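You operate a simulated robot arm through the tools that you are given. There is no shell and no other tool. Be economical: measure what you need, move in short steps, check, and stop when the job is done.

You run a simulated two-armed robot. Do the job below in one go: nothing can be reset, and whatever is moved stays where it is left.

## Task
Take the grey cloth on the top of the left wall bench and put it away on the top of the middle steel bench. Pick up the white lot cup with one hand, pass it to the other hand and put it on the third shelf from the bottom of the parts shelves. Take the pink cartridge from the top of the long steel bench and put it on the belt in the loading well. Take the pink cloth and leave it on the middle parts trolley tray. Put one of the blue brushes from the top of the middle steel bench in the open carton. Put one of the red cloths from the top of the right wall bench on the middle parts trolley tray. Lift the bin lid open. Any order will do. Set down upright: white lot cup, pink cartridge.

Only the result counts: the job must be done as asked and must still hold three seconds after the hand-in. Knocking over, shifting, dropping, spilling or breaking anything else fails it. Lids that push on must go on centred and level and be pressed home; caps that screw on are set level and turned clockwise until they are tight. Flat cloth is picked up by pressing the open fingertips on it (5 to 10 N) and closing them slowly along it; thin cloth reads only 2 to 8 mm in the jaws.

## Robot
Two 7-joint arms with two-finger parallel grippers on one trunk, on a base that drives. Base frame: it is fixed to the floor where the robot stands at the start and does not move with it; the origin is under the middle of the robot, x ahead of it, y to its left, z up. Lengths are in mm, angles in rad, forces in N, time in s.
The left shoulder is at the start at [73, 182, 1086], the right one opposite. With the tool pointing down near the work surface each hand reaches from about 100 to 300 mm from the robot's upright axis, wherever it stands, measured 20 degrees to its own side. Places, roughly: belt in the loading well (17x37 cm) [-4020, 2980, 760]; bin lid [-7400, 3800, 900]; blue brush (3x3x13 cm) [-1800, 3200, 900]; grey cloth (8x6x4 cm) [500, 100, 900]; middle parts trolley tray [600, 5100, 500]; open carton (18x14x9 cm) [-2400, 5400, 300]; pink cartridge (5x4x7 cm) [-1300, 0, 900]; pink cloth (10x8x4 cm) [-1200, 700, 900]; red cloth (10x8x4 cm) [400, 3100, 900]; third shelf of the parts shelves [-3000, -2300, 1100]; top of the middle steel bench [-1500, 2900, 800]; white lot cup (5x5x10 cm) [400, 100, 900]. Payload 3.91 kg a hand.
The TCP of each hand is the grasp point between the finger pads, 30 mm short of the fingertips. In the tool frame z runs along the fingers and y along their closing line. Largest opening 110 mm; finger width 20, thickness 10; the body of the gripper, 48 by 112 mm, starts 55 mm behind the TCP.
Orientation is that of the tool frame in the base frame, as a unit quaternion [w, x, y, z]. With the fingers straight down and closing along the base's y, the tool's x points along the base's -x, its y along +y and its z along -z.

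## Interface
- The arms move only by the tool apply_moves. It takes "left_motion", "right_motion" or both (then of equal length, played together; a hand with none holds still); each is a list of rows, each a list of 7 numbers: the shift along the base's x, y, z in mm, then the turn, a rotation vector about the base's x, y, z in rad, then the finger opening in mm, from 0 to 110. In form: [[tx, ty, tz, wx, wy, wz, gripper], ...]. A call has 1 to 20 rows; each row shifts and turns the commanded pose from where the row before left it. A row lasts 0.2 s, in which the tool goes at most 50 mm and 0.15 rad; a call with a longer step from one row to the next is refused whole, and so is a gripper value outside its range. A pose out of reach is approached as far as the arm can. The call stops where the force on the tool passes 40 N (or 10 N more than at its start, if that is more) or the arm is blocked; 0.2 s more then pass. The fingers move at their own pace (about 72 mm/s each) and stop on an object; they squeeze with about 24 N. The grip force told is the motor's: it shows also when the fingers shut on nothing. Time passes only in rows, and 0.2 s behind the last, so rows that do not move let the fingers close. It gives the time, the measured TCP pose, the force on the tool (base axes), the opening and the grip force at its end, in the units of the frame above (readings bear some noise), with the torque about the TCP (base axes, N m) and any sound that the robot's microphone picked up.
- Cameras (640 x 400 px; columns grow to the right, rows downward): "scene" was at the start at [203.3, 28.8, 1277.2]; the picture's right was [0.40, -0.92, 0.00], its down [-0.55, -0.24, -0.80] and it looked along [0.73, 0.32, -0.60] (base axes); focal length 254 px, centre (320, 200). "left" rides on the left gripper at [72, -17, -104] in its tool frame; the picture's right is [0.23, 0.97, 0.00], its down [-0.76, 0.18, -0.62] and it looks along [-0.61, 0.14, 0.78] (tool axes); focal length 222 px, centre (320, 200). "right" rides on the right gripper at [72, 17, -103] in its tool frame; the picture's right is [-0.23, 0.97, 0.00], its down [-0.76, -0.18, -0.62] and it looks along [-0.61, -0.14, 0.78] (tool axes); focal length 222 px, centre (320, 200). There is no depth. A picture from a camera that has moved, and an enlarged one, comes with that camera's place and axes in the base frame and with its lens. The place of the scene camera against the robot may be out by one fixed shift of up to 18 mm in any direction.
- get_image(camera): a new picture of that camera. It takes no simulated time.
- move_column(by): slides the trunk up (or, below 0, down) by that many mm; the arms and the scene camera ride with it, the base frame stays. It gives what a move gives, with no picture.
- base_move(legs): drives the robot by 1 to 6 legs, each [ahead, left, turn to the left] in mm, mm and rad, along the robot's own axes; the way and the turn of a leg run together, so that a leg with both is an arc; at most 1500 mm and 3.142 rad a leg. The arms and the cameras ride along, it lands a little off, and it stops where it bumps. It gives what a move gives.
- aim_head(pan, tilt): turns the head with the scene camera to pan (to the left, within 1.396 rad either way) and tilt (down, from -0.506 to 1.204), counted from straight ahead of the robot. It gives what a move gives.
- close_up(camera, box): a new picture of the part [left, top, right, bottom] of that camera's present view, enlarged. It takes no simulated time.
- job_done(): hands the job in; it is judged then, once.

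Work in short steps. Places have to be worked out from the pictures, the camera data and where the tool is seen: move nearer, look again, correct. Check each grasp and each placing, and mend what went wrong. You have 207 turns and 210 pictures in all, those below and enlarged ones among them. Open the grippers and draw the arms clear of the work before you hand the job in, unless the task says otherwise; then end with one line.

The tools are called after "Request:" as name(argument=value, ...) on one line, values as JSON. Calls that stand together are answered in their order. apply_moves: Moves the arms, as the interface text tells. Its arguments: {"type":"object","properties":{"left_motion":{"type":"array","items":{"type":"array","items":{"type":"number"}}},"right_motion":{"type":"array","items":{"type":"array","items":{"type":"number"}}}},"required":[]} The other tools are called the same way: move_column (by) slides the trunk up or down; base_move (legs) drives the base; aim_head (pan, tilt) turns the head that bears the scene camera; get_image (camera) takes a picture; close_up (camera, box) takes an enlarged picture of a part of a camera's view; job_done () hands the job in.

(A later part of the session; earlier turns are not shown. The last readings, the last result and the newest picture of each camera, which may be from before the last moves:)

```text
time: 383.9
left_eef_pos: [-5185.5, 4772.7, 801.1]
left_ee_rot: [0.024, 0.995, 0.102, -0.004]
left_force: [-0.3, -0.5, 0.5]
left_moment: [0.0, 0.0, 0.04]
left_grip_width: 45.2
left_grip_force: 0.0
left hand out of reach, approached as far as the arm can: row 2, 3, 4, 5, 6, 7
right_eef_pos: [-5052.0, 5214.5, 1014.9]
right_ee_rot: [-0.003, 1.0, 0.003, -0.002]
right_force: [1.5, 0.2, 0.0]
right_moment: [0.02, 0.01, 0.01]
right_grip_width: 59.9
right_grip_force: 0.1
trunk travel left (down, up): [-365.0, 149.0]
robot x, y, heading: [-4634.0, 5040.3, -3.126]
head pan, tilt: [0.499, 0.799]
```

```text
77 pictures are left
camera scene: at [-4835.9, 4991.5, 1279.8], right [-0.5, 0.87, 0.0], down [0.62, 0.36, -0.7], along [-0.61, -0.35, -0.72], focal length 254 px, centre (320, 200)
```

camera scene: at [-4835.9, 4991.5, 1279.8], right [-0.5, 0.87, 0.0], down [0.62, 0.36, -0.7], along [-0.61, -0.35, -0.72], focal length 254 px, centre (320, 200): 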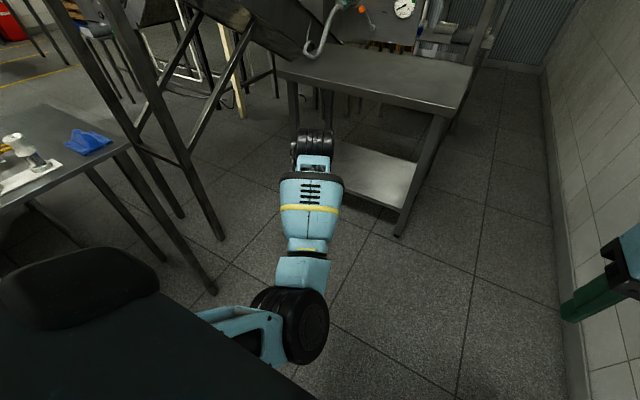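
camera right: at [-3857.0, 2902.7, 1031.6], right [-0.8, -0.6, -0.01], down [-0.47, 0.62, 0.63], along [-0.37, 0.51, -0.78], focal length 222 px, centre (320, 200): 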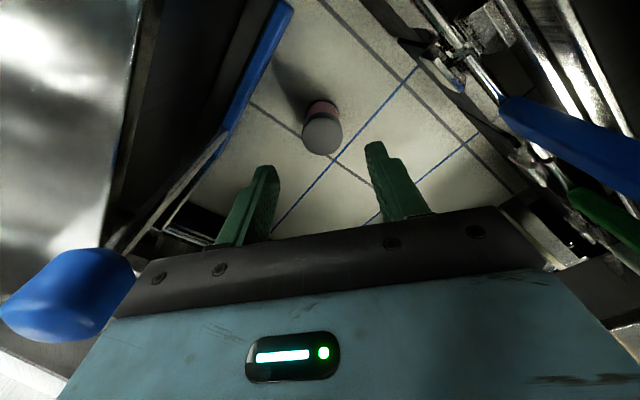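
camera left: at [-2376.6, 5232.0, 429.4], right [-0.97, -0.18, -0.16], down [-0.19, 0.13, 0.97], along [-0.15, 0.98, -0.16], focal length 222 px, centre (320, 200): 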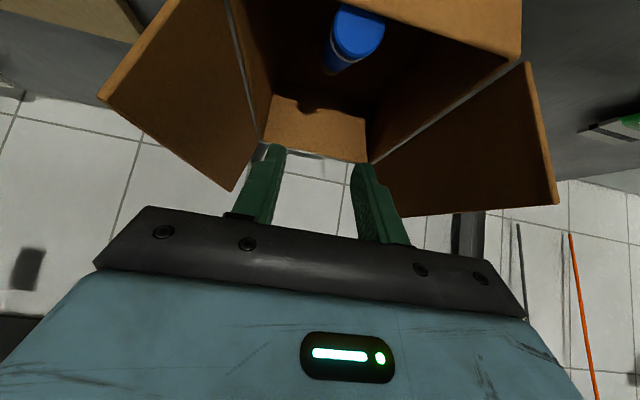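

The tool is vertical again and the arm is low and forward. I try raising and retracting from here.

Request:
apply_moves(left_motion=[[0, 0, 40, 0, 0, 0, 45], [0, 0, 45, 0, 0, 0, 45], [10, 0, 45, 0, 0, 0, 45], [20, 0, 40, 0, 0, 0, 45], [20, 0, 40, 0, 0, 0, 45], [20, 0, 20, 0, 0, 0, 45], [20, 0, 0, 0, 0, 0, 45], [0, 0, 0, 0, 0, 0, 45]])

Request:
get_image(camera="scene")

```text
time: 385.8
left_eef_pos: [-5230.7, 4700.6, 974.8]
left_ee_rot: [0.012, 0.995, 0.103, -0.002]
left_force: [0.2, -0.2, 0.3]
left_moment: [0.01, 0.02, -0.04]
left_grip_width: 44.9
left_grip_force: 0.0
left hand out of reach, approached as far as the arm can: row 1, 2, 3, 4, 5, 6, 7
right_eef_pos: [-5050.9, 5214.7, 1015.8]
right_ee_rot: [-0.003, 1.0, 0.003, -0.002]
right_force: [0.3, -0.6, 0.1]
right_moment: [0.01, 0.0, 0.02]
right_grip_width: 59.8
right_grip_force: 0.0
trunk travel left (down, up): [-365.0, 149.0]
robot x, y, heading: [-4628.3, 5037.9, -3.122]
head pan, tilt: [0.499, 0.799]
```

```text
76 pictures are left
camera scene: at [-4836.2, 4991.5, 1279.8], right [-0.5, 0.87, 0.0], down [0.62, 0.36, -0.7], along [-0.61, -0.35, -0.72], focal length 254 px, centre (320, 200)
```

scene: 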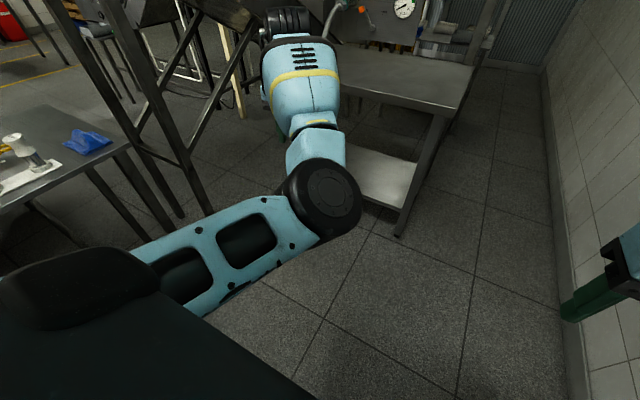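

It goes back to the elbow-in branch; I leave that. I put both hands straight ahead to be narrow, and shift right to pass between table and wall.

Request:
apply_moves(left_motion=[[-10, 30, 20, 0, 0, 0, 45], [-10, 35, 20, 0, 0, 0, 45], [-10, 35, 20, 0, 0, 0, 45], [-10, 35, 10, 0, 0, 0, 45], [-10, 35, 10, 0, 0, 0, 45]], right_motion=[[-25, -10, 10, 0, 0, 0, 60], [-25, -10, 10, 0, 0, 0, 60], [-25, -10, 10, 0, 0, 0, 60], [-25, -10, 10, 0, 0, 0, 60], [-25, -10, 10, 0, 0, 0, 60]])

Request:
base_move(legs=[[0, -270, 0]])

Request:
aim_head(pan=0.3, tilt=0.35)

Request:
get_image(camera="scene")

```text
time: 386.9
left_eef_pos: [-5307.2, 4865.9, 1049.3]
left_ee_rot: [0.006, 0.995, 0.099, -0.001]
left_force: [0.1, 0.3, -0.3]
left_moment: [0.0, 0.02, 0.01]
left_grip_width: 44.9
left_grip_force: 0.1
left hand out of reach, approached as far as the arm can: row 1, 2, 3
right_eef_pos: [-5176.8, 5167.3, 1064.8]
right_ee_rot: [-0.002, 1.0, 0.003, -0.002]
right_force: [0.4, 0.4, -0.6]
right_moment: [0.03, 0.02, 0.0]
right_grip_width: 59.9
right_grip_force: 0.0
trunk travel left (down, up): [-365.0, 149.0]
robot x, y, heading: [-4628.2, 5038.6, -3.12]
head pan, tilt: [0.499, 0.799]
```

```text
time: 389.9
left_eef_pos: [-5313.2, 5135.1, 1055.9]
left_ee_rot: [0.007, 0.995, 0.098, -0.006]
left_force: [-0.3, 0.5, -0.5]
left_moment: [0.02, 0.02, -0.04]
left_grip_width: 45.1
left_grip_force: 0.1
right_eef_pos: [-5182.1, 5436.1, 1064.2]
right_ee_rot: [-0.002, 1.0, 0.003, -0.001]
right_force: [0.3, -0.1, 0.6]
right_moment: [0.01, 0.02, -0.01]
right_grip_width: 59.8
right_grip_force: 0.0
trunk travel left (down, up): [-365.0, 149.0]
robot x, y, heading: [-4638.8, 5308.2, -3.123]
head pan, tilt: [0.499, 0.799]
```

```text
time: 390.8
left_eef_pos: [-5312.6, 5133.5, 1055.3]
left_ee_rot: [0.007, 0.995, 0.1, -0.005]
left_force: [0.2, 0.8, -0.7]
left_moment: [0.03, 0.02, 0.0]
left_grip_width: 45.0
left_grip_force: 0.0
right_eef_pos: [-5181.6, 5438.0, 1065.4]
right_ee_rot: [-0.002, 1.0, 0.003, -0.002]
right_force: [0.3, 0.1, 0.1]
right_moment: [0.0, 0.03, 0.0]
right_grip_width: 60.1
right_grip_force: 0.0
trunk travel left (down, up): [-365.0, 149.0]
robot x, y, heading: [-4632.9, 5312.2, -3.119]
head pan, tilt: [0.3, 0.351]
```

```text
75 pictures are left
camera scene: at [-4859.6, 5272.2, 1319.4], right [-0.31, 0.95, 0.0], down [0.33, 0.11, -0.94], along [-0.89, -0.29, -0.34], focal length 254 px, centre (320, 200)
```

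scene: 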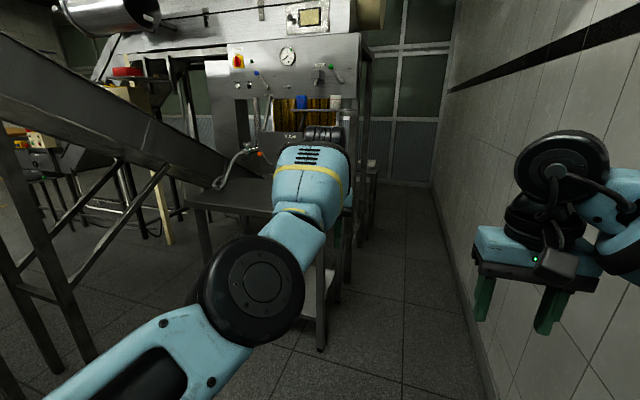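

Both arms are ahead of the robot and it should fit at y ≈ 5310. I straighten the heading and go ahead 1500.

Request:
base_move(legs=[[0, 0, -0.02], [1500, 0, 0]])

Request:
get_image(camera="scene")

```text
time: 398.6
left_eef_pos: [-6810.8, 5165.9, 1056.3]
left_ee_rot: [0.007, 0.996, 0.085, -0.005]
left_force: [0.5, -0.1, 0.1]
left_moment: [-0.03, -0.01, -0.01]
left_grip_width: 44.8
left_grip_force: 0.2
right_eef_pos: [-6669.9, 5463.9, 1064.6]
right_ee_rot: [-0.003, 1.0, -0.013, -0.002]
right_force: [0.2, -0.3, 0.5]
right_moment: [0.0, 0.0, 0.02]
right_grip_width: 60.1
right_grip_force: 0.0
trunk travel left (down, up): [-365.0, 149.0]
robot x, y, heading: [-6125.3, 5318.6, 3.129]
head pan, tilt: [0.3, 0.351]
```

```text
74 pictures are left
camera scene: at [-6353.3, 5289.7, 1319.4], right [-0.28, 0.96, 0.0], down [0.33, 0.1, -0.94], along [-0.9, -0.27, -0.34], focal length 254 px, centre (320, 200)
```

scene: 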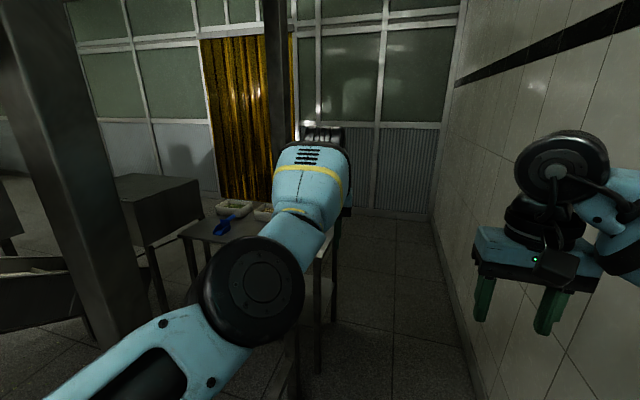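

The bin should show near (150, 200). I zoom in on that part.

Request:
close_up(camera="scene", box=[60, 140, 280, 340])

```text
2.00 times, centred on (170, 240) of scene
camera zoom: at [-6353.3, 5289.7, 1319.4], right [-0.28, 0.96, 0.0], down [0.33, 0.1, -0.94], along [-0.9, -0.27, -0.34], focal length 508 px, centre (620, 120)
```

zoom: 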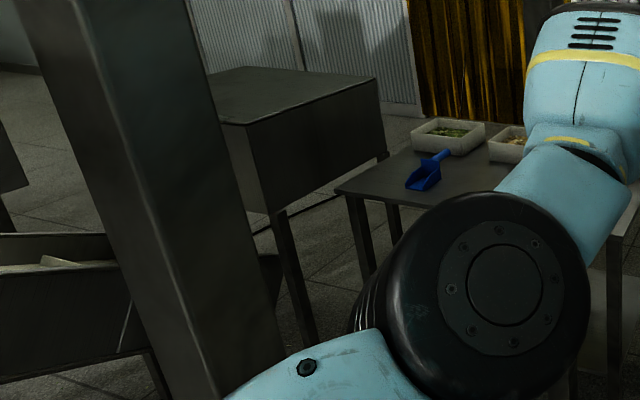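

The bin is the box on legs at about x -7185..-7600, y 3540..4116. A table blocks its north side, so I go round by the west: ahead 2200, then look south-east.

Request:
base_move(legs=[[1200, 0, 0], [1000, 0, 0]])

Request:
aim_head(pan=1.39, tilt=0.35)

Request:
get_image(camera="scene")

```text
time: 409.5
left_eef_pos: [-9009.2, 5213.2, 1056.8]
left_ee_rot: [0.003, 0.997, 0.077, -0.006]
left_force: [-0.3, 0.1, 0.9]
left_moment: [0.03, -0.01, -0.02]
left_grip_width: 45.4
left_grip_force: 0.1
right_eef_pos: [-8862.5, 5507.7, 1066.8]
right_ee_rot: [-0.005, 1.0, -0.019, -0.003]
right_force: [-0.1, -0.3, 0.1]
right_moment: [0.02, 0.03, -0.02]
right_grip_width: 60.2
right_grip_force: 0.1
trunk travel left (down, up): [-365.0, 149.0]
robot x, y, heading: [-8323.5, 5364.2, 3.112]
head pan, tilt: [0.3, 0.351]
stopped in leg 2: the robot was blocked; the commanded pose is now the measured one
```

```text
time: 410.8
left_eef_pos: [-9010.0, 5212.5, 1055.5]
left_ee_rot: [0.004, 0.997, 0.077, -0.006]
left_force: [-0.6, -0.5, -0.7]
left_moment: [0.02, 0.04, -0.01]
left_grip_width: 45.1
left_grip_force: 0.1
right_eef_pos: [-8863.7, 5507.9, 1066.0]
right_ee_rot: [-0.005, 1.0, -0.02, -0.003]
right_force: [0.2, -0.2, -0.1]
right_moment: [-0.01, 0.01, 0.0]
right_grip_width: 60.0
right_grip_force: 0.1
trunk travel left (down, up): [-365.0, 149.0]
robot x, y, heading: [-8325.2, 5359.8, 3.113]
head pan, tilt: [1.389, 0.351]
```

```text
72 pictures are left
camera scene: at [-8479.8, 5262.4, 1319.2], right [-0.98, 0.21, 0.0], down [0.07, 0.34, -0.94], along [-0.2, -0.92, -0.35], focal length 254 px, centre (320, 200)
```

scene: 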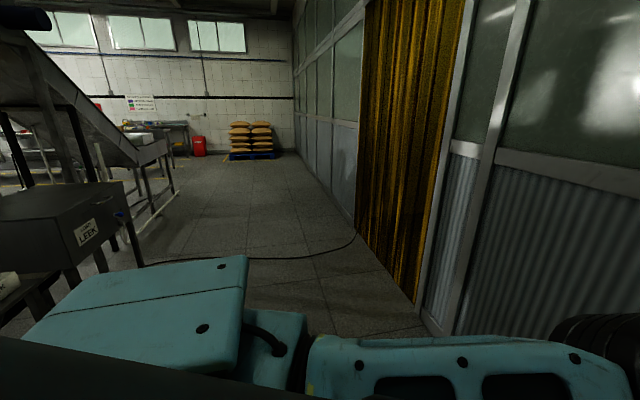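

Open floor lies to the south here. The bin with label "LEEK" is at the left; I zoom in on it.

Request:
close_up(camera="scene", box=[0, 130, 180, 290])

```text
2.50 times, centred on (90, 210) of scene
camera zoom: at [-8479.8, 5262.4, 1319.2], right [-0.98, 0.21, 0.0], down [0.07, 0.34, -0.94], along [-0.2, -0.92, -0.35], focal length 635 px, centre (895, 175)
```

zoom: 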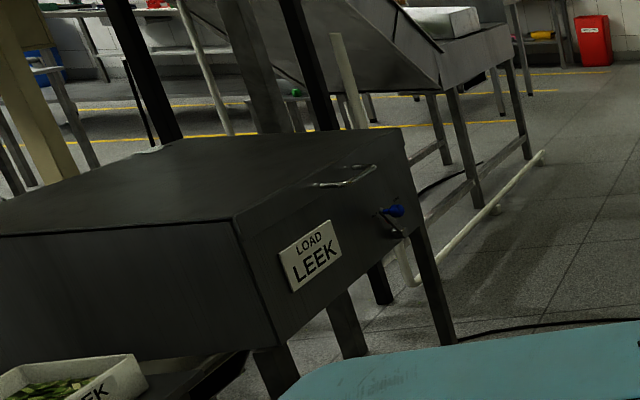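

The lid's bar handle sits near the west edge, around (-7690, 3900, 890), so the hinge should be on the east. I back slightly, strafe left to y ≈ 3900, and turn round to face east.

Request:
base_move(legs=[[-90, 0, 0], [0, 1450, 0], [-60, 0, 0], [0, 0, 1.57], [0, 0, 1.57]])

Request:
aim_head(pan=-0.2, tilt=0.6)

Request:
get_image(camera="scene")

```text
time: 432.6
left_eef_pos: [-7528.8, 4060.1, 1056.9]
left_ee_rot: [0.005, -0.085, 0.996, 0.006]
left_force: [-0.1, -0.7, 1.7]
left_moment: [0.01, -0.02, -0.01]
left_grip_width: 45.0
left_grip_force: 0.0
right_eef_pos: [-7671.8, 3763.1, 1065.8]
right_ee_rot: [0.003, 0.012, 1.0, -0.003]
right_force: [-0.1, -0.7, 0.2]
right_moment: [0.0, -0.01, 0.0]
right_grip_width: 60.3
right_grip_force: 0.0
trunk travel left (down, up): [-365.0, 149.0]
robot x, y, heading: [-8213.1, 3908.2, -0.008]
head pan, tilt: [1.389, 0.351]
```

```text
time: 434.3
left_eef_pos: [-7529.8, 4062.1, 1055.6]
left_ee_rot: [0.006, -0.084, 0.996, 0.005]
left_force: [-0.7, -0.7, 0.3]
left_moment: [0.02, -0.01, 0.01]
left_grip_width: 44.9
left_grip_force: 0.1
right_eef_pos: [-7670.9, 3763.2, 1064.5]
right_ee_rot: [0.002, 0.012, 1.0, -0.002]
right_force: [0.2, -0.4, 0.2]
right_moment: [0.03, 0.01, 0.0]
right_grip_width: 60.0
right_grip_force: 0.1
trunk travel left (down, up): [-365.0, 149.0]
robot x, y, heading: [-8213.3, 3907.5, -0.017]
head pan, tilt: [-0.201, 0.6]
```

```text
70 pictures are left
camera scene: at [-8007.6, 3880.0, 1296.7], right [-0.21, -0.98, 0.0], down [-0.55, 0.12, -0.83], along [0.81, -0.18, -0.56], focal length 254 px, centre (320, 200)
```

scene: 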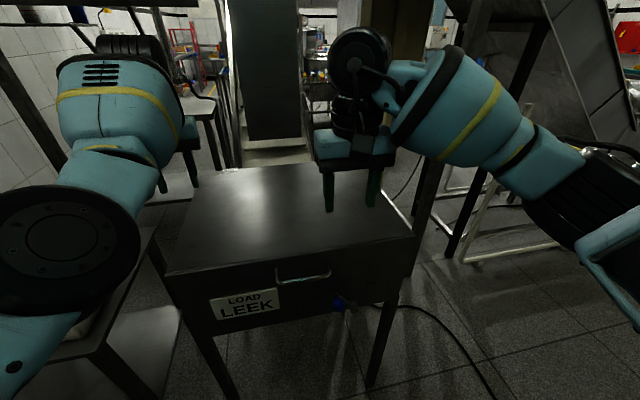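

The bin is right in front with the handle on its front edge. I zoom in on the handle and lid seams.

Request:
close_up(camera="scene", box=[150, 150, 430, 340])

Request:
get_image(camera="right")

```text
2.11 times, centred on (290, 245) of scene
camera zoom: at [-8007.6, 3880.0, 1296.7], right [-0.21, -0.98, 0.0], down [-0.55, 0.12, -0.83], along [0.81, -0.18, -0.56], focal length 535 px, centre (383, 105)
```

zoom: 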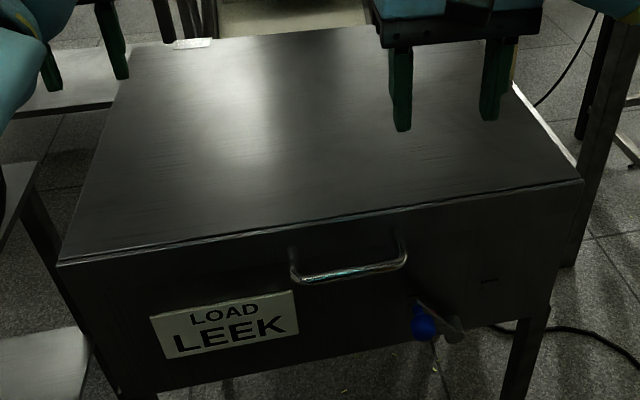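

```text
68 pictures are left
camera right: at [-7744.1, 3782.9, 1168.0], right [0.25, 0.97, 0.0], down [0.75, -0.19, 0.63], along [0.61, -0.16, -0.78], focal length 222 px, centre (320, 200)
```

right: 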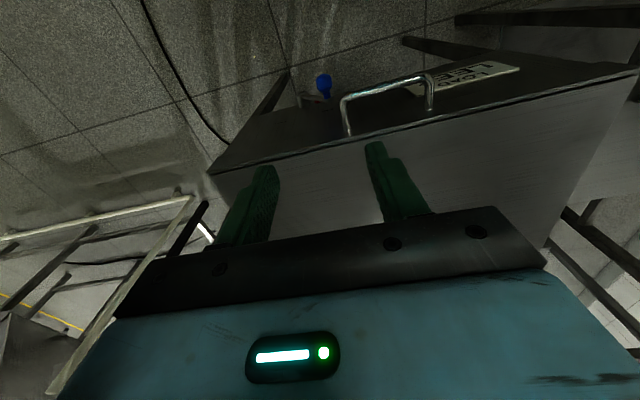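

The bar handle projects about 40 mm from the lid's front edge at about (-7662, 3845, 868); the hinge is at the rear near x -7180. First I clear the left arm off the lid: out to the left with outward yaw, then up and back.

Request:
apply_moves(left_motion=[[-5, 45, 0, 0, 0, 0.14, 45], [-5, 45, 0, 0, 0, 0.14, 45], [-10, 45, 0, 0, 0, 0.14, 45], [-15, 40, 0, 0, 0, 0.14, 45], [-20, 40, 0, 0, 0, 0.14, 45], [-20, 30, 10, 0, 0, 0.14, 45], [-30, 30, 20, 0, 0, 0.14, 45], [-30, 20, 30, 0, 0, 0.14, 45], [-30, 10, 30, 0, 0, 0, 45], [-30, 0, 30, 0, 0, 0, 45], [-30, 0, 20, 0, 0, 0, 45], [-30, -10, 0, 0, 0, 0, 45], [-30, -10, -10, 0, 0, 0, 45], [-30, -10, -20, 0, 0, 0, 45]])

Request:
apply_moves(left_motion=[[-35, 15, -20, 0, 0, 0, 45], [-35, 15, -30, 0, 0, 0, 45], [-35, 15, -30, 0, 0, 0, 45], [-35, 15, -30, 0, 0, 0, 45], [-35, 10, -30, 0, 0, 0, 45], [-35, 0, -35, 0, 0, 0, 45], [-30, 0, -35, 0, 0, 0, 45], [-20, 0, -40, 0, 0, 0, 45], [0, 0, 0, 0, 0, 0, 45]])

Request:
get_image(camera="scene")

```text
time: 437.3
left_eef_pos: [-7854.8, 4351.1, 1163.8]
left_ee_rot: [-0.003, -0.621, 0.784, -0.003]
left_force: [0.2, 0.0, 0.7]
left_moment: [0.01, -0.01, 0.02]
left_grip_width: 45.2
left_grip_force: 0.0
right_eef_pos: [-7670.2, 3764.0, 1064.4]
right_ee_rot: [0.002, 0.012, 1.0, -0.002]
right_force: [0.6, 0.6, 0.5]
right_moment: [-0.04, -0.03, -0.02]
right_grip_width: 60.1
right_grip_force: 0.0
trunk travel left (down, up): [-365.0, 149.0]
robot x, y, heading: [-8211.8, 3906.1, -0.014]
head pan, tilt: [-0.201, 0.6]
```

```text
time: 439.3
left_eef_pos: [-8103.7, 4414.3, 916.2]
left_ee_rot: [0.002, -0.601, 0.799, 0.008]
left_force: [0.6, 1.0, -0.6]
left_moment: [0.03, 0.03, 0.01]
left_grip_width: 44.9
left_grip_force: 0.1
left hand out of reach, approached as far as the arm can: row 8
right_eef_pos: [-7671.4, 3763.4, 1065.5]
right_ee_rot: [0.002, 0.012, 1.0, -0.002]
right_force: [0.1, -0.3, -0.7]
right_moment: [0.06, 0.02, -0.01]
right_grip_width: 59.8
right_grip_force: 0.0
trunk travel left (down, up): [-365.0, 149.0]
robot x, y, heading: [-8213.8, 3907.7, -0.009]
head pan, tilt: [-0.201, 0.6]
```

```text
67 pictures are left
camera scene: at [-8007.5, 3879.3, 1296.7], right [-0.21, -0.98, 0.0], down [-0.55, 0.12, -0.82], along [0.81, -0.18, -0.57], focal length 254 px, centre (320, 200)
```

scene: 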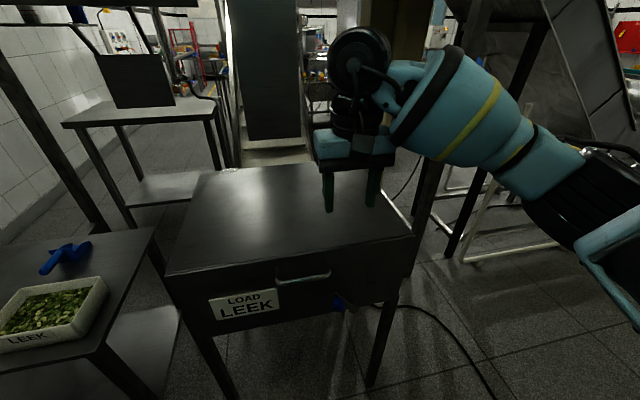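

The left arm is out of the way. I move its hand a bit further back, advance the robot 170, and yaw the right hand by 90° above the handle.

Request:
apply_moves(left_motion=[[-30, 0, 0, 0, 0, 0, 45], [-30, 0, 0, 0, 0, 0, 45], [-30, 0, 0, 0, 0, 0, 45], [-20, 0, 0, 0, 0, 0, 45], [0, 0, 0, 0, 0, 0, 45], [0, 0, 0, 0, 0, 0, 45], [0, 0, 0, 0, 0, 0, 45], [0, 0, 0, 0, 0, 0, 45], [0, 0, 0, 0, 0, 0, 45], [0, 0, 0, 0, 0, 0, 45], [0, 0, 0, 0, 0, 0, 45]], right_motion=[[-14, 8, 0, 0, 0, 0.143, 60], [-14, 8, 0, 0, 0, 0.143, 50], [-14, 8, 0, 0, 0, 0.143, 40], [-14, 8, 0, 0, 0, 0.143, 40], [-14, 8, 0, 0, 0, 0.143, 40], [-14, 8, 0, 0, 0, 0.143, 40], [-14, 8, 0, 0, 0, 0.143, 40], [-14, 8, 0, 0, 0, 0.143, 40], [-14, 8, 0, 0, 0, 0.143, 40], [-14, 8, 0, 0, 0, 0.143, 40], [-20, 5, 0, 0, 0, 0.143, 40]])

Request:
base_move(legs=[[170, 0, 0]])

Request:
get_image(camera="right")

Request:
get_image(camera="scene")

```text
time: 441.7
left_eef_pos: [-8213.9, 4414.1, 916.5]
left_ee_rot: [0.002, -0.601, 0.799, 0.009]
left_force: [0.4, 0.0, -0.1]
left_moment: [-0.01, 0.01, 0.01]
left_grip_width: 45.2
left_grip_force: 0.1
right_eef_pos: [-7832.1, 3848.4, 1064.4]
right_ee_rot: [0.005, -0.699, 0.715, -0.001]
right_force: [0.1, 0.4, -0.8]
right_moment: [0.01, -0.02, -0.01]
right_grip_width: 40.1
right_grip_force: 0.0
trunk travel left (down, up): [-365.0, 149.0]
robot x, y, heading: [-8210.9, 3907.7, -0.014]
head pan, tilt: [-0.201, 0.6]
```

```text
time: 443.1
left_eef_pos: [-8043.5, 4411.7, 916.2]
left_ee_rot: [0.0, -0.6, 0.8, 0.009]
left_force: [0.3, -0.1, 0.1]
left_moment: [0.02, 0.01, -0.01]
left_grip_width: 44.9
left_grip_force: 0.0
right_eef_pos: [-7662.3, 3844.8, 1064.3]
right_ee_rot: [0.003, -0.698, 0.716, 0.0]
right_force: [0.0, 0.6, 0.5]
right_moment: [0.02, 0.03, -0.03]
right_grip_width: 39.7
right_grip_force: 0.1
trunk travel left (down, up): [-365.0, 149.0]
robot x, y, heading: [-8041.4, 3903.6, -0.014]
head pan, tilt: [-0.201, 0.6]
```

```text
66 pictures are left
camera right: at [-7681.4, 3772.5, 1167.7], right [-0.97, 0.25, 0.0], down [0.19, 0.75, 0.63], along [0.16, 0.61, -0.78], focal length 222 px, centre (320, 200)
```

right: 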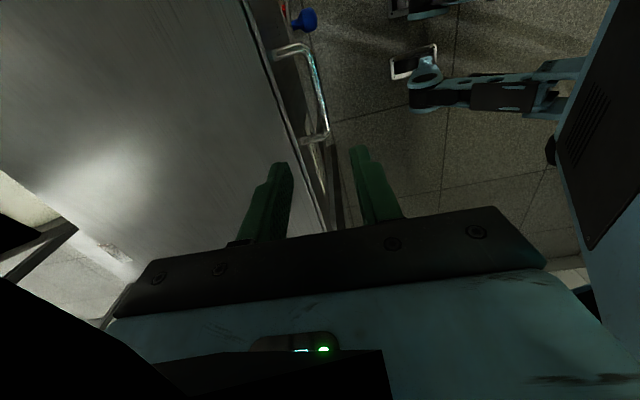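

```text
65 pictures are left
camera scene: at [-7837.4, 3877.0, 1296.6], right [-0.22, -0.98, 0.0], down [-0.55, 0.12, -0.82], along [0.81, -0.18, -0.57], focal length 254 px, centre (320, 200)
```

scene: 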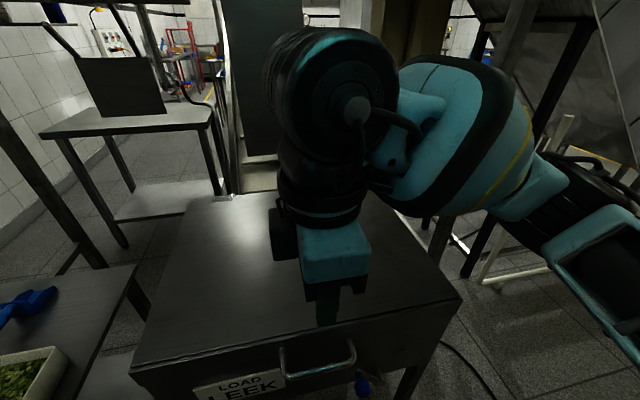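

The tool axis points at the middle of the bar. I descend to z ≈ 905 and check.

Request:
apply_moves(right_motion=[[0, 0, -40, 0, 0, 0, 40], [0, 0, -40, 0, 0, 0, 40], [0, 0, -40, 0, 0, 0, 40], [0, 0, -40, 0, 0, 0, 40], [0, 0, 0, 0, 0, 0, 40]])

Request:
get_image(camera="right")

```text
time: 444.4
left_eef_pos: [-8042.9, 4411.4, 916.9]
left_ee_rot: [0.002, -0.601, 0.799, 0.007]
left_force: [0.6, 1.4, 0.1]
left_moment: [0.02, 0.0, 0.02]
left_grip_width: 45.0
left_grip_force: 0.0
right_eef_pos: [-7663.3, 3845.3, 944.5]
right_ee_rot: [0.005, -0.697, 0.717, -0.002]
right_force: [0.4, 0.3, 0.0]
right_moment: [-0.01, 0.02, 0.03]
right_grip_width: 39.9
right_grip_force: 0.1
right hand out of reach, approached as far as the arm can: row 4
trunk travel left (down, up): [-365.0, 149.0]
robot x, y, heading: [-8044.0, 3898.3, -0.011]
head pan, tilt: [-0.201, 0.6]
```

```text
64 pictures are left
camera right: at [-7682.7, 3772.1, 1047.6], right [-0.97, 0.25, -0.01], down [0.19, 0.75, 0.63], along [0.16, 0.61, -0.78], focal length 222 px, centre (320, 200)
```

right: 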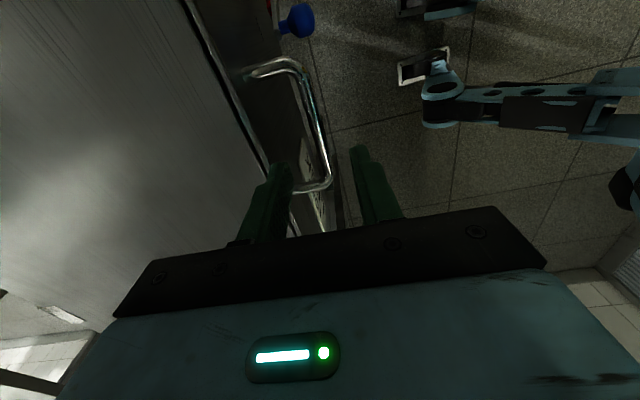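

The arm is near its inner limit, so I lower the trunk by 72 instead to bring the fingers around the bar.

Request:
move_column(by=-72)

Request:
get_image(camera="right")

```text
time: 445.4
left_eef_pos: [-8043.5, 4411.5, 845.3]
left_ee_rot: [0.002, -0.601, 0.799, 0.008]
left_force: [0.0, -0.2, -0.2]
left_moment: [0.01, 0.01, 0.04]
left_grip_width: 44.9
left_grip_force: 0.0
right_eef_pos: [-7663.4, 3844.7, 872.9]
right_ee_rot: [0.005, -0.698, 0.716, -0.001]
right_force: [1.0, -0.3, -0.3]
right_moment: [-0.03, 0.03, -0.02]
right_grip_width: 39.9
right_grip_force: 0.1
trunk travel left (down, up): [-293.0, 221.0]
robot x, y, heading: [-8042.3, 3900.0, -0.015]
head pan, tilt: [-0.201, 0.6]
```

```text
63 pictures are left
camera right: at [-7682.7, 3772.2, 976.1], right [-0.97, 0.25, -0.01], down [0.19, 0.75, 0.63], along [0.16, 0.61, -0.78], focal length 222 px, centre (320, 200)
```

right: 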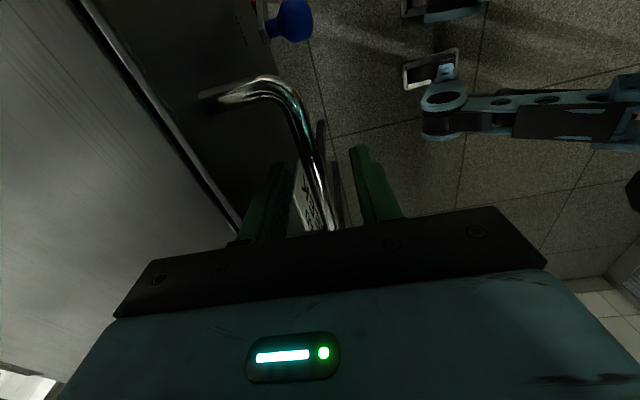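

The bar passes between the fingers at the grasp point. I close on it.

Request:
apply_moves(right_motion=[[0, 0, 0, 0, 0, 0, 20], [0, 0, 0, 0, 0, 0, 0], [0, 0, 0, 0, 0, 0, 0], [0, 0, 0, 0, 0, 0, 0]])

Request:
get_image(camera="right")

```text
time: 446.4
left_eef_pos: [-8042.4, 4411.8, 844.9]
left_ee_rot: [0.001, -0.6, 0.8, 0.009]
left_force: [0.9, -0.1, 0.7]
left_moment: [0.01, -0.01, 0.0]
left_grip_width: 45.0
left_grip_force: 0.1
right_eef_pos: [-7661.0, 3845.8, 873.7]
right_ee_rot: [0.005, -0.699, 0.716, -0.001]
right_force: [21.0, -0.3, 5.8]
right_moment: [-0.23, -0.3, 0.97]
right_grip_width: 11.8
right_grip_force: 45.0
trunk travel left (down, up): [-293.0, 221.0]
robot x, y, heading: [-8041.8, 3903.9, -0.009]
head pan, tilt: [-0.201, 0.6]
```

```text
62 pictures are left
camera right: at [-7680.3, 3772.2, 975.9], right [-0.97, 0.25, -0.01], down [0.19, 0.75, 0.63], along [0.16, 0.61, -0.78], focal length 222 px, centre (320, 200)
```

right: 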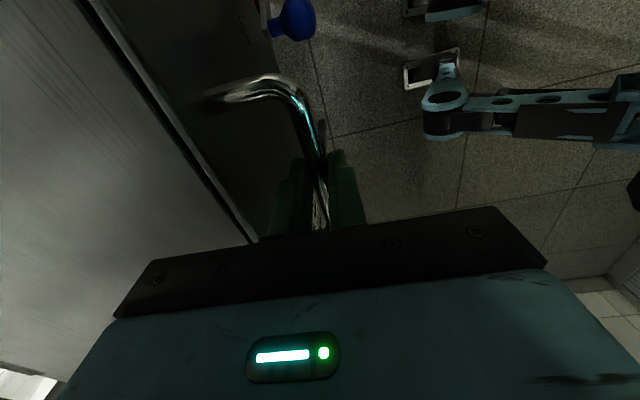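

The bar is gripped (11.8 mm). I start lifting along the lid's arc, a little first, watching the force.

Request:
apply_moves(right_motion=[[1, 0, 20, 0, 0, 0, 0], [2, 0, 25, 0, 0, 0, 0], [4, 0, 28, 0, 0, 0, 0], [6, 0, 28, 0, 0, 0, 0], [0, 0, 0, 0, 0, 0, 0]])

Request:
get_image(camera="scene")

```text
time: 447.6
left_eef_pos: [-8046.3, 4412.7, 844.7]
left_ee_rot: [0.003, -0.601, 0.8, 0.008]
left_force: [-0.2, -0.2, 0.0]
left_moment: [-0.02, 0.03, 0.0]
left_grip_width: 45.2
left_grip_force: 0.1
right_eef_pos: [-7654.3, 3843.8, 976.2]
right_ee_rot: [0.004, -0.7, 0.714, -0.001]
right_force: [-26.6, -4.9, 2.5]
right_moment: [-0.62, 0.42, 1.02]
right_grip_width: 11.8
right_grip_force: 44.2
trunk travel left (down, up): [-293.0, 221.0]
robot x, y, heading: [-8044.0, 3903.4, -0.017]
head pan, tilt: [-0.201, 0.6]
```

```text
61 pictures are left
camera scene: at [-7822.1, 3876.2, 1224.4], right [-0.22, -0.98, 0.0], down [-0.55, 0.12, -0.83], along [0.81, -0.18, -0.56], focal length 254 px, centre (320, 200)
```

scene: 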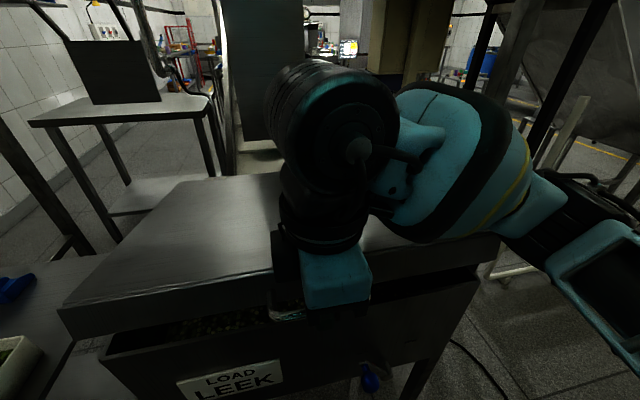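

The lid follows; the fitted hinge is near x -7180, z 891, radius 482. I continue along that arc, pitching the tool forward as it rises to stay within reach.

Request:
apply_moves(right_motion=[[0, 0, 31, 0, -0.05, 0, 0], [8, 0, 28, 0, -0.07, 0, 0], [9, 0, 27, 0, -0.07, 0, 0], [11, 0, 27, 0, -0.07, 0, 0], [13, 0, 26, 0, -0.07, 0, 0], [14, 0, 25, 0, -0.07, 0, 0], [0, 0, 0, 0, 0, 0, 0]])

Request:
get_image(camera="scene")

```text
time: 448.7
left_eef_pos: [-8040.9, 4411.6, 844.4]
left_ee_rot: [0.001, -0.6, 0.8, 0.009]
left_force: [-0.2, 0.0, -0.2]
left_moment: [0.0, 0.01, -0.03]
left_grip_width: 45.0
left_grip_force: 0.1
right_eef_pos: [-7631.5, 3844.9, 1079.8]
right_ee_rot: [0.097, -0.683, 0.717, -0.097]
right_force: [22.7, -7.2, -8.3]
right_moment: [0.04, -0.44, 0.82]
right_grip_width: 12.6
right_grip_force: 45.4
right hand out of reach, approached as far as the arm can: row 3, 4, 5
trunk travel left (down, up): [-293.0, 221.0]
robot x, y, heading: [-8041.6, 3903.2, -0.01]
head pan, tilt: [-0.201, 0.6]
stopped in row 5 (right hand): the force on the tool passed its limit at 47 N (the readings are from after the stop); the commanded pose is now the measured one
```

```text
60 pictures are left
camera scene: at [-7814.5, 3875.7, 1223.0], right [-0.22, -0.98, 0.0], down [-0.55, 0.12, -0.82], along [0.8, -0.18, -0.57], focal length 254 px, centre (320, 200)
```

scene: 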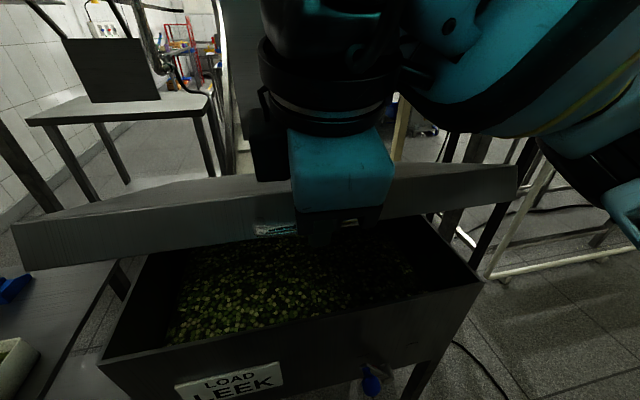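

Pitching runs into the arm's inner limit here, so I keep the tool's tilt and continue along the arc.

Request:
apply_moves(right_motion=[[15, 0, 22, 0, 0.03, 0, 0], [13, 0, 26, 0, 0.03, 0, 0], [15, 0, 25, 0, 0.03, 0, 0], [16, 0, 24, 0, 0, 0, 0], [18, 0, 23, 0, 0, 0, 0], [19, 0, 22, 0, 0, 0, 0], [0, 0, 0, 0, 0, 0, 0]])

Request:
get_image(camera="scene")

```text
time: 449.0
left_eef_pos: [-8039.7, 4410.3, 844.6]
left_ee_rot: [0.0, -0.6, 0.8, 0.009]
left_force: [0.4, 1.0, -0.1]
left_moment: [-0.02, 0.01, 0.0]
left_grip_width: 45.3
left_grip_force: 0.1
right_eef_pos: [-7630.4, 3845.3, 1083.6]
right_ee_rot: [0.092, -0.68, 0.722, -0.094]
right_force: [24.1, -5.4, -8.8]
right_moment: [0.31, -0.43, 0.93]
right_grip_width: 12.5
right_grip_force: 45.2
right hand out of reach, approached as far as the arm can: row 1
trunk travel left (down, up): [-293.0, 221.0]
robot x, y, heading: [-8038.1, 3903.2, -0.02]
head pan, tilt: [-0.201, 0.6]
stopped in row 1 (right hand): the force on the tool passed its limit at 48 N (the readings are from after the stop); the commanded pose is now the measured one
```

```text
59 pictures are left
camera scene: at [-7814.0, 3875.8, 1223.1], right [-0.22, -0.98, 0.0], down [-0.55, 0.12, -0.82], along [0.8, -0.18, -0.57], focal length 254 px, centre (320, 200)
```

scene: 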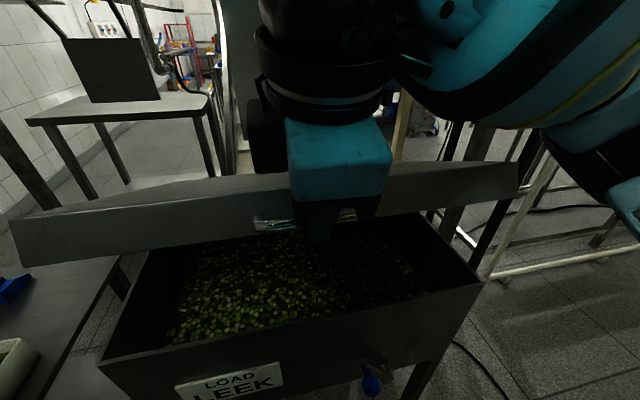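

The yawed arm is at an inner limit. Before changing tactics I test whether the lid stays by itself: I open the fingers around the bar.

Request:
apply_moves(right_motion=[[0, 0, 0, 0, 0, 0, 25], [0, 0, 0, 0, 0, 0, 40], [0, 0, 0, 0, 0, 0, 40], [0, 0, 0, 0, 0, 0, 40]])

Request:
get_image(camera="scene")

Request:
get_image(camera="right")

```text
time: 450.0
left_eef_pos: [-8043.0, 4412.7, 845.5]
left_ee_rot: [0.002, -0.6, 0.8, 0.007]
left_force: [-1.0, -0.7, -0.6]
left_moment: [0.02, 0.0, 0.0]
left_grip_width: 45.1
left_grip_force: 0.1
right_eef_pos: [-7636.1, 3847.2, 1086.2]
right_ee_rot: [0.092, -0.682, 0.719, -0.095]
right_force: [-0.6, 1.2, -0.4]
right_moment: [0.02, -0.01, 0.03]
right_grip_width: 39.9
right_grip_force: 0.1
trunk travel left (down, up): [-293.0, 221.0]
robot x, y, heading: [-8042.0, 3909.4, -0.014]
head pan, tilt: [-0.201, 0.6]
```

```text
58 pictures are left
camera scene: at [-7817.2, 3876.3, 1223.7], right [-0.22, -0.98, 0.0], down [-0.55, 0.12, -0.83], along [0.81, -0.18, -0.56], focal length 254 px, centre (320, 200)
```

scene: 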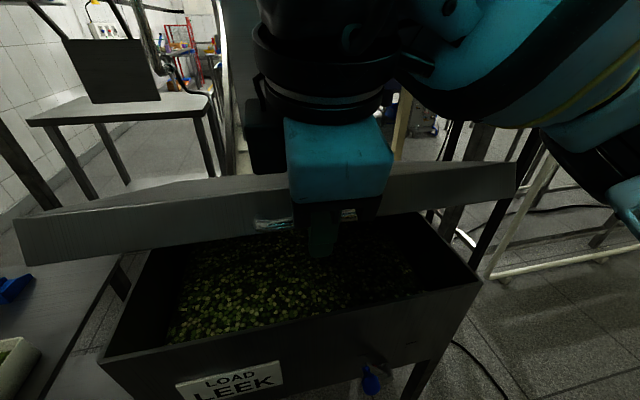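

```text
57 pictures are left
camera right: at [-7683.0, 3776.5, 1180.8], right [-0.93, 0.28, -0.25], down [0.05, 0.76, 0.65], along [0.37, 0.59, -0.72], focal length 222 px, centre (320, 200)
```

right: 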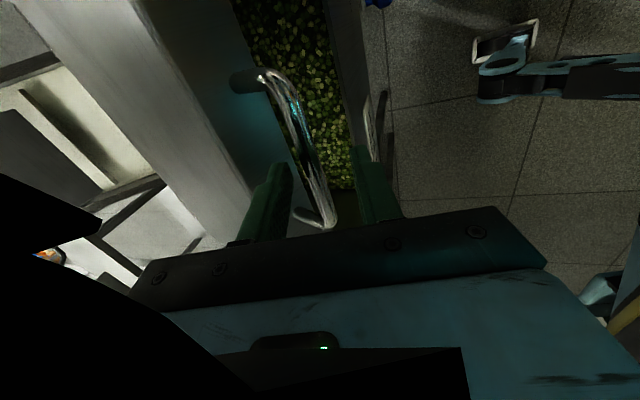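

The lid stays where it is left. So I can lift the hand off, straighten it, and push the lid up from underneath with a forward-pitched closed hand.

Request:
apply_moves(right_motion=[[0, 0, 30, 0, 0.05, 0, 40], [0, 0, 35, 0, 0.05, 0, 40], [0, -5, 35, 0, 0.05, -0.1, 40], [0, -10, 0, 0, 0, -0.14, 30], [0, -10, 0, 0, 0, -0.14, 10], [0, -10, 0, 0, 0, -0.14, 0], [0, -10, 0, 0, 0, -0.14, 0], [0, -10, 0, 0, 0, -0.14, 0], [0, -10, 0, 0, 0, -0.14, 0], [0, -10, 0, 0, 0, -0.14, 0], [0, -10, 0, 0, 0, -0.14, 0], [0, -10, 0, 0, 0, -0.14, 0], [0, -10, 0, 0, 0, -0.14, 0], [0, 0, 0, 0, 0, -0.1, 0]])

Request:
base_move(legs=[[-180, 0, 0]])

Request:
get_image(camera="scene")

```text
time: 453.0
left_eef_pos: [-8041.1, 4411.6, 844.7]
left_ee_rot: [0.003, -0.6, 0.8, 0.008]
left_force: [-0.3, -0.4, -0.6]
left_moment: [0.0, 0.01, -0.01]
left_grip_width: 45.0
left_grip_force: 0.1
right_eef_pos: [-7661.9, 3748.0, 1172.0]
right_ee_rot: [-0.006, 0.043, 0.997, -0.058]
right_force: [0.0, -1.0, 0.4]
right_moment: [-0.01, 0.02, -0.03]
right_grip_width: 0.0
right_grip_force: 24.1
right hand out of reach, approached as far as the arm can: row 1, 2
trunk travel left (down, up): [-293.0, 221.0]
robot x, y, heading: [-8042.8, 3904.7, -0.013]
head pan, tilt: [-0.201, 0.6]
```

```text
time: 454.6
left_eef_pos: [-8220.8, 4414.3, 844.2]
left_ee_rot: [0.002, -0.601, 0.799, 0.008]
left_force: [-0.1, 0.4, 0.4]
left_moment: [0.0, -0.01, -0.01]
left_grip_width: 45.0
left_grip_force: 0.0
right_eef_pos: [-7843.1, 3751.3, 1173.3]
right_ee_rot: [-0.007, 0.039, 0.997, -0.058]
right_force: [-0.2, -0.5, -0.6]
right_moment: [0.01, -0.05, 0.02]
right_grip_width: 0.2
right_grip_force: 23.8
trunk travel left (down, up): [-293.0, 221.0]
robot x, y, heading: [-8226.7, 3905.6, -0.021]
head pan, tilt: [-0.201, 0.6]
```

```text
56 pictures are left
camera scene: at [-7997.1, 3879.2, 1223.8], right [-0.22, -0.98, 0.0], down [-0.55, 0.12, -0.83], along [0.81, -0.18, -0.56], focal length 254 px, centre (320, 200)
```

scene: 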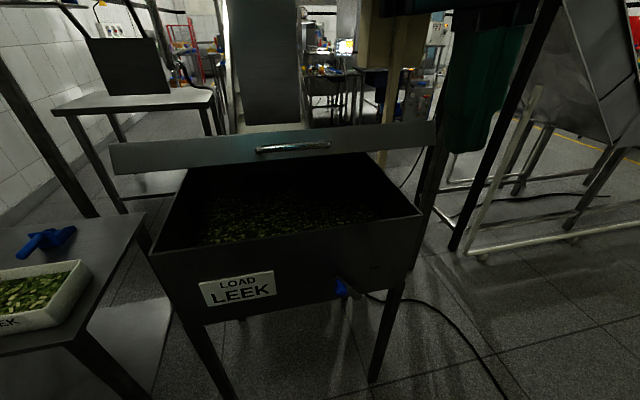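

The lid stands at about 23°. I bring the closed right hand down in front and pitch it forward, ready to enter under the lid's front edge.

Request:
apply_moves(right_motion=[[20, 5, -15, 0, -0.11, 0, 0], [20, 5, -20, 0, -0.11, 0, 0], [20, 5, -20, 0, -0.11, 0, 0], [20, 5, -20, 0, -0.11, 0, 0], [20, 5, -25, 0, -0.11, 0, 0], [20, 5, -25, 0, -0.11, 0, 0], [20, 5, -25, 0, -0.11, 0, 0], [15, 5, -25, 0, -0.11, 0, 0], [0, 0, 0, 0, 0, 0, 0]])

Request:
get_image(camera="scene")

```text
time: 456.6
left_eef_pos: [-8220.9, 4414.8, 843.8]
left_ee_rot: [0.002, -0.6, 0.8, 0.007]
left_force: [0.7, -0.4, 0.2]
left_moment: [-0.02, 0.0, 0.03]
left_grip_width: 45.2
left_grip_force: 0.0
right_eef_pos: [-7686.8, 3792.1, 996.8]
right_ee_rot: [0.42, 0.061, 0.905, -0.035]
right_force: [-0.1, -0.4, 0.5]
right_moment: [-0.02, -0.01, 0.0]
right_grip_width: 0.3
right_grip_force: 24.0
trunk travel left (down, up): [-293.0, 221.0]
robot x, y, heading: [-8222.5, 3906.1, -0.018]
head pan, tilt: [-0.201, 0.6]
```

```text
55 pictures are left
camera scene: at [-7996.6, 3879.2, 1223.7], right [-0.22, -0.98, 0.0], down [-0.55, 0.12, -0.83], along [0.81, -0.18, -0.56], focal length 254 px, centre (320, 200)
```

scene: 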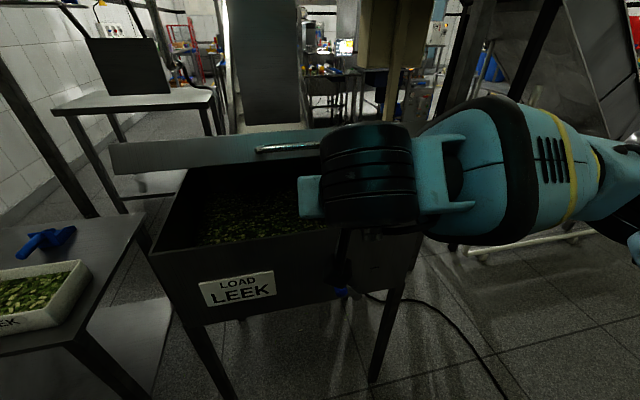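

I push the hand in under the lid's edge and lift it.

Request:
apply_moves(right_motion=[[33, 0, -6, 0, 0, 0, 0], [33, 0, -6, 0, 0, 0, 0], [30, 0, 0, 0, 0, 0, 0], [5, 0, 28, 0, 0, 0, 0], [8, 0, 30, 0, 0, 0, 0], [8, 0, 30, 0, 0, 0, 0], [8, 0, 30, 0, 0, 0, 0], [10, 0, 30, 0, 0, 0, 0], [10, 0, 30, 0, 0, 0, 0], [12, 0, 30, 0, 0, 0, 0], [0, 0, 0, 0, 0, 0, 0]])

Request:
get_image(camera="scene")

```text
time: 458.9
left_eef_pos: [-8220.5, 4414.7, 843.7]
left_ee_rot: [0.001, -0.6, 0.8, 0.008]
left_force: [-0.2, 0.4, -0.1]
left_moment: [-0.03, -0.01, 0.01]
left_grip_width: 45.0
left_grip_force: 0.1
right_eef_pos: [-7530.0, 3791.2, 1194.3]
right_ee_rot: [0.42, 0.061, 0.905, -0.035]
right_force: [0.0, -0.3, -0.3]
right_moment: [0.0, 0.01, 0.02]
right_grip_width: 0.1
right_grip_force: 24.2
trunk travel left (down, up): [-293.0, 221.0]
robot x, y, heading: [-8220.5, 3906.0, -0.02]
head pan, tilt: [-0.201, 0.6]
```

```text
54 pictures are left
camera scene: at [-7996.4, 3878.9, 1223.7], right [-0.22, -0.98, 0.0], down [-0.55, 0.12, -0.82], along [0.81, -0.18, -0.57], focal length 254 px, centre (320, 200)
```

scene: 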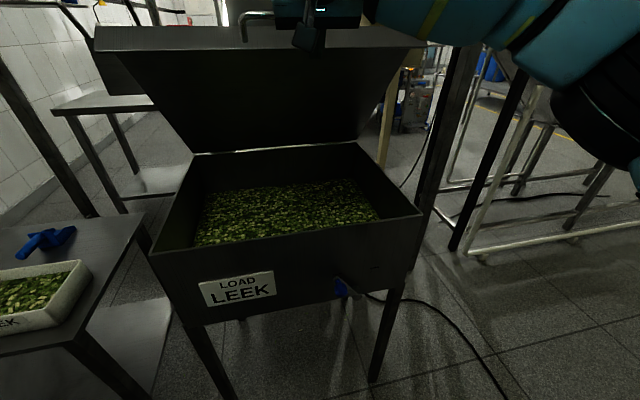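

The lid is now about half open. I push it on by driving 150 mm forward with the hand against its underside.

Request:
base_move(legs=[[150, 0, 0]])

Request:
get_image(camera="scene")

```text
time: 460.0
left_eef_pos: [-8145.2, 4413.3, 844.0]
left_ee_rot: [0.002, -0.6, 0.8, 0.008]
left_force: [0.5, 1.1, 0.0]
left_moment: [-0.01, -0.04, 0.02]
left_grip_width: 44.8
left_grip_force: 0.0
right_eef_pos: [-7458.1, 3791.2, 1205.4]
right_ee_rot: [0.428, 0.061, 0.901, -0.031]
right_force: [-1.4, 0.5, 0.9]
right_moment: [0.01, 0.07, 0.02]
right_grip_width: 0.1
right_grip_force: 24.0
trunk travel left (down, up): [-293.0, 221.0]
robot x, y, heading: [-8143.0, 3903.2, -0.018]
head pan, tilt: [-0.201, 0.6]
stopped in leg 1: the force on the tool passed its limit at 48 N (the readings are from after the stop); the commanded pose is now the measured one
```

```text
53 pictures are left
camera scene: at [-7921.3, 3877.8, 1223.7], right [-0.22, -0.98, 0.0], down [-0.55, 0.12, -0.83], along [0.81, -0.18, -0.56], focal length 254 px, centre (320, 200)
```

scene: 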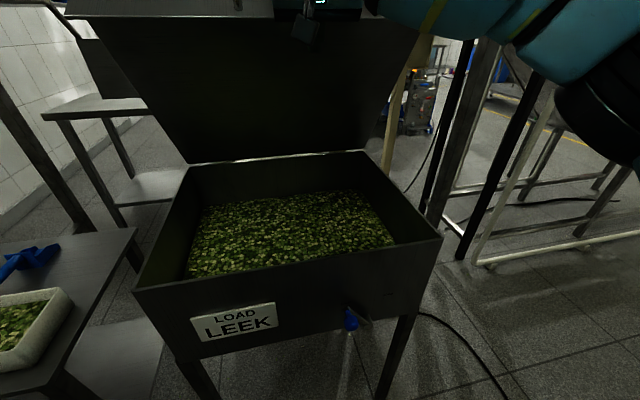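

The hand pushed only forward and the force limit tripped. I push along the lid's actual motion (forward and up) with the arm, levelling the tool as I go.

Request:
apply_moves(right_motion=[[15, 0, 20, 0, -0.08, 0, 0], [22, 0, 22, 0, -0.1, 0, 0], [25, 0, 20, 0, -0.1, 0, 0], [26, 0, 18, 0, -0.1, 0, 0], [28, 0, 15, 0, -0.1, 0, 0], [0, 0, 0, 0, 0, 0, 0]])

Request:
aim_head(pan=0.1, tilt=0.2)

Request:
get_image(camera="scene")

```text
time: 461.4
left_eef_pos: [-8143.2, 4413.9, 844.9]
left_ee_rot: [0.001, -0.6, 0.8, 0.008]
left_force: [0.1, -0.1, -0.5]
left_moment: [0.03, 0.01, 0.01]
left_grip_width: 44.7
left_grip_force: 0.0
right_eef_pos: [-7340.2, 3792.5, 1297.4]
right_ee_rot: [0.629, 0.065, 0.774, -0.016]
right_force: [1.2, 4.7, -16.0]
right_moment: [0.07, 1.46, 0.43]
right_grip_width: 0.1
right_grip_force: 24.0
trunk travel left (down, up): [-293.0, 221.0]
robot x, y, heading: [-8144.3, 3907.7, -0.016]
head pan, tilt: [-0.201, 0.6]
```

```text
time: 462.3
left_eef_pos: [-8144.6, 4413.5, 844.5]
left_ee_rot: [0.002, -0.6, 0.8, 0.009]
left_force: [0.0, 0.7, 0.9]
left_moment: [0.04, 0.01, -0.02]
left_grip_width: 44.7
left_grip_force: 0.1
right_eef_pos: [-7340.0, 3789.8, 1298.1]
right_ee_rot: [0.63, 0.067, 0.774, -0.016]
right_force: [1.0, -0.6, -3.5]
right_moment: [0.01, 0.18, -0.08]
right_grip_width: 0.0
right_grip_force: 23.7
trunk travel left (down, up): [-293.0, 221.0]
robot x, y, heading: [-8147.5, 3906.4, -0.018]
head pan, tilt: [0.099, 0.201]
```

```text
52 pictures are left
camera scene: at [-7913.7, 3904.2, 1260.4], right [0.08, -1.0, 0.0], down [-0.2, -0.02, -0.98], along [0.98, 0.08, -0.2], focal length 254 px, centre (320, 200)
```

scene: 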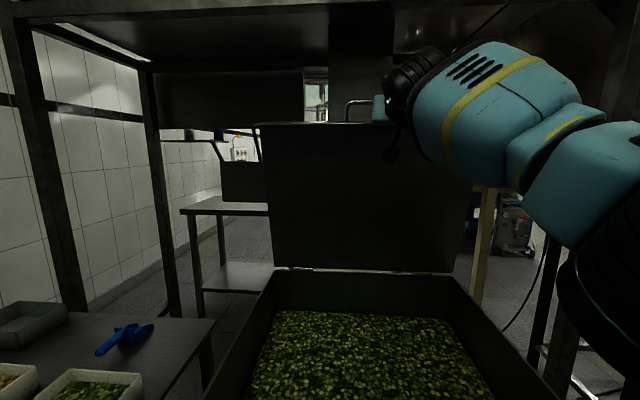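

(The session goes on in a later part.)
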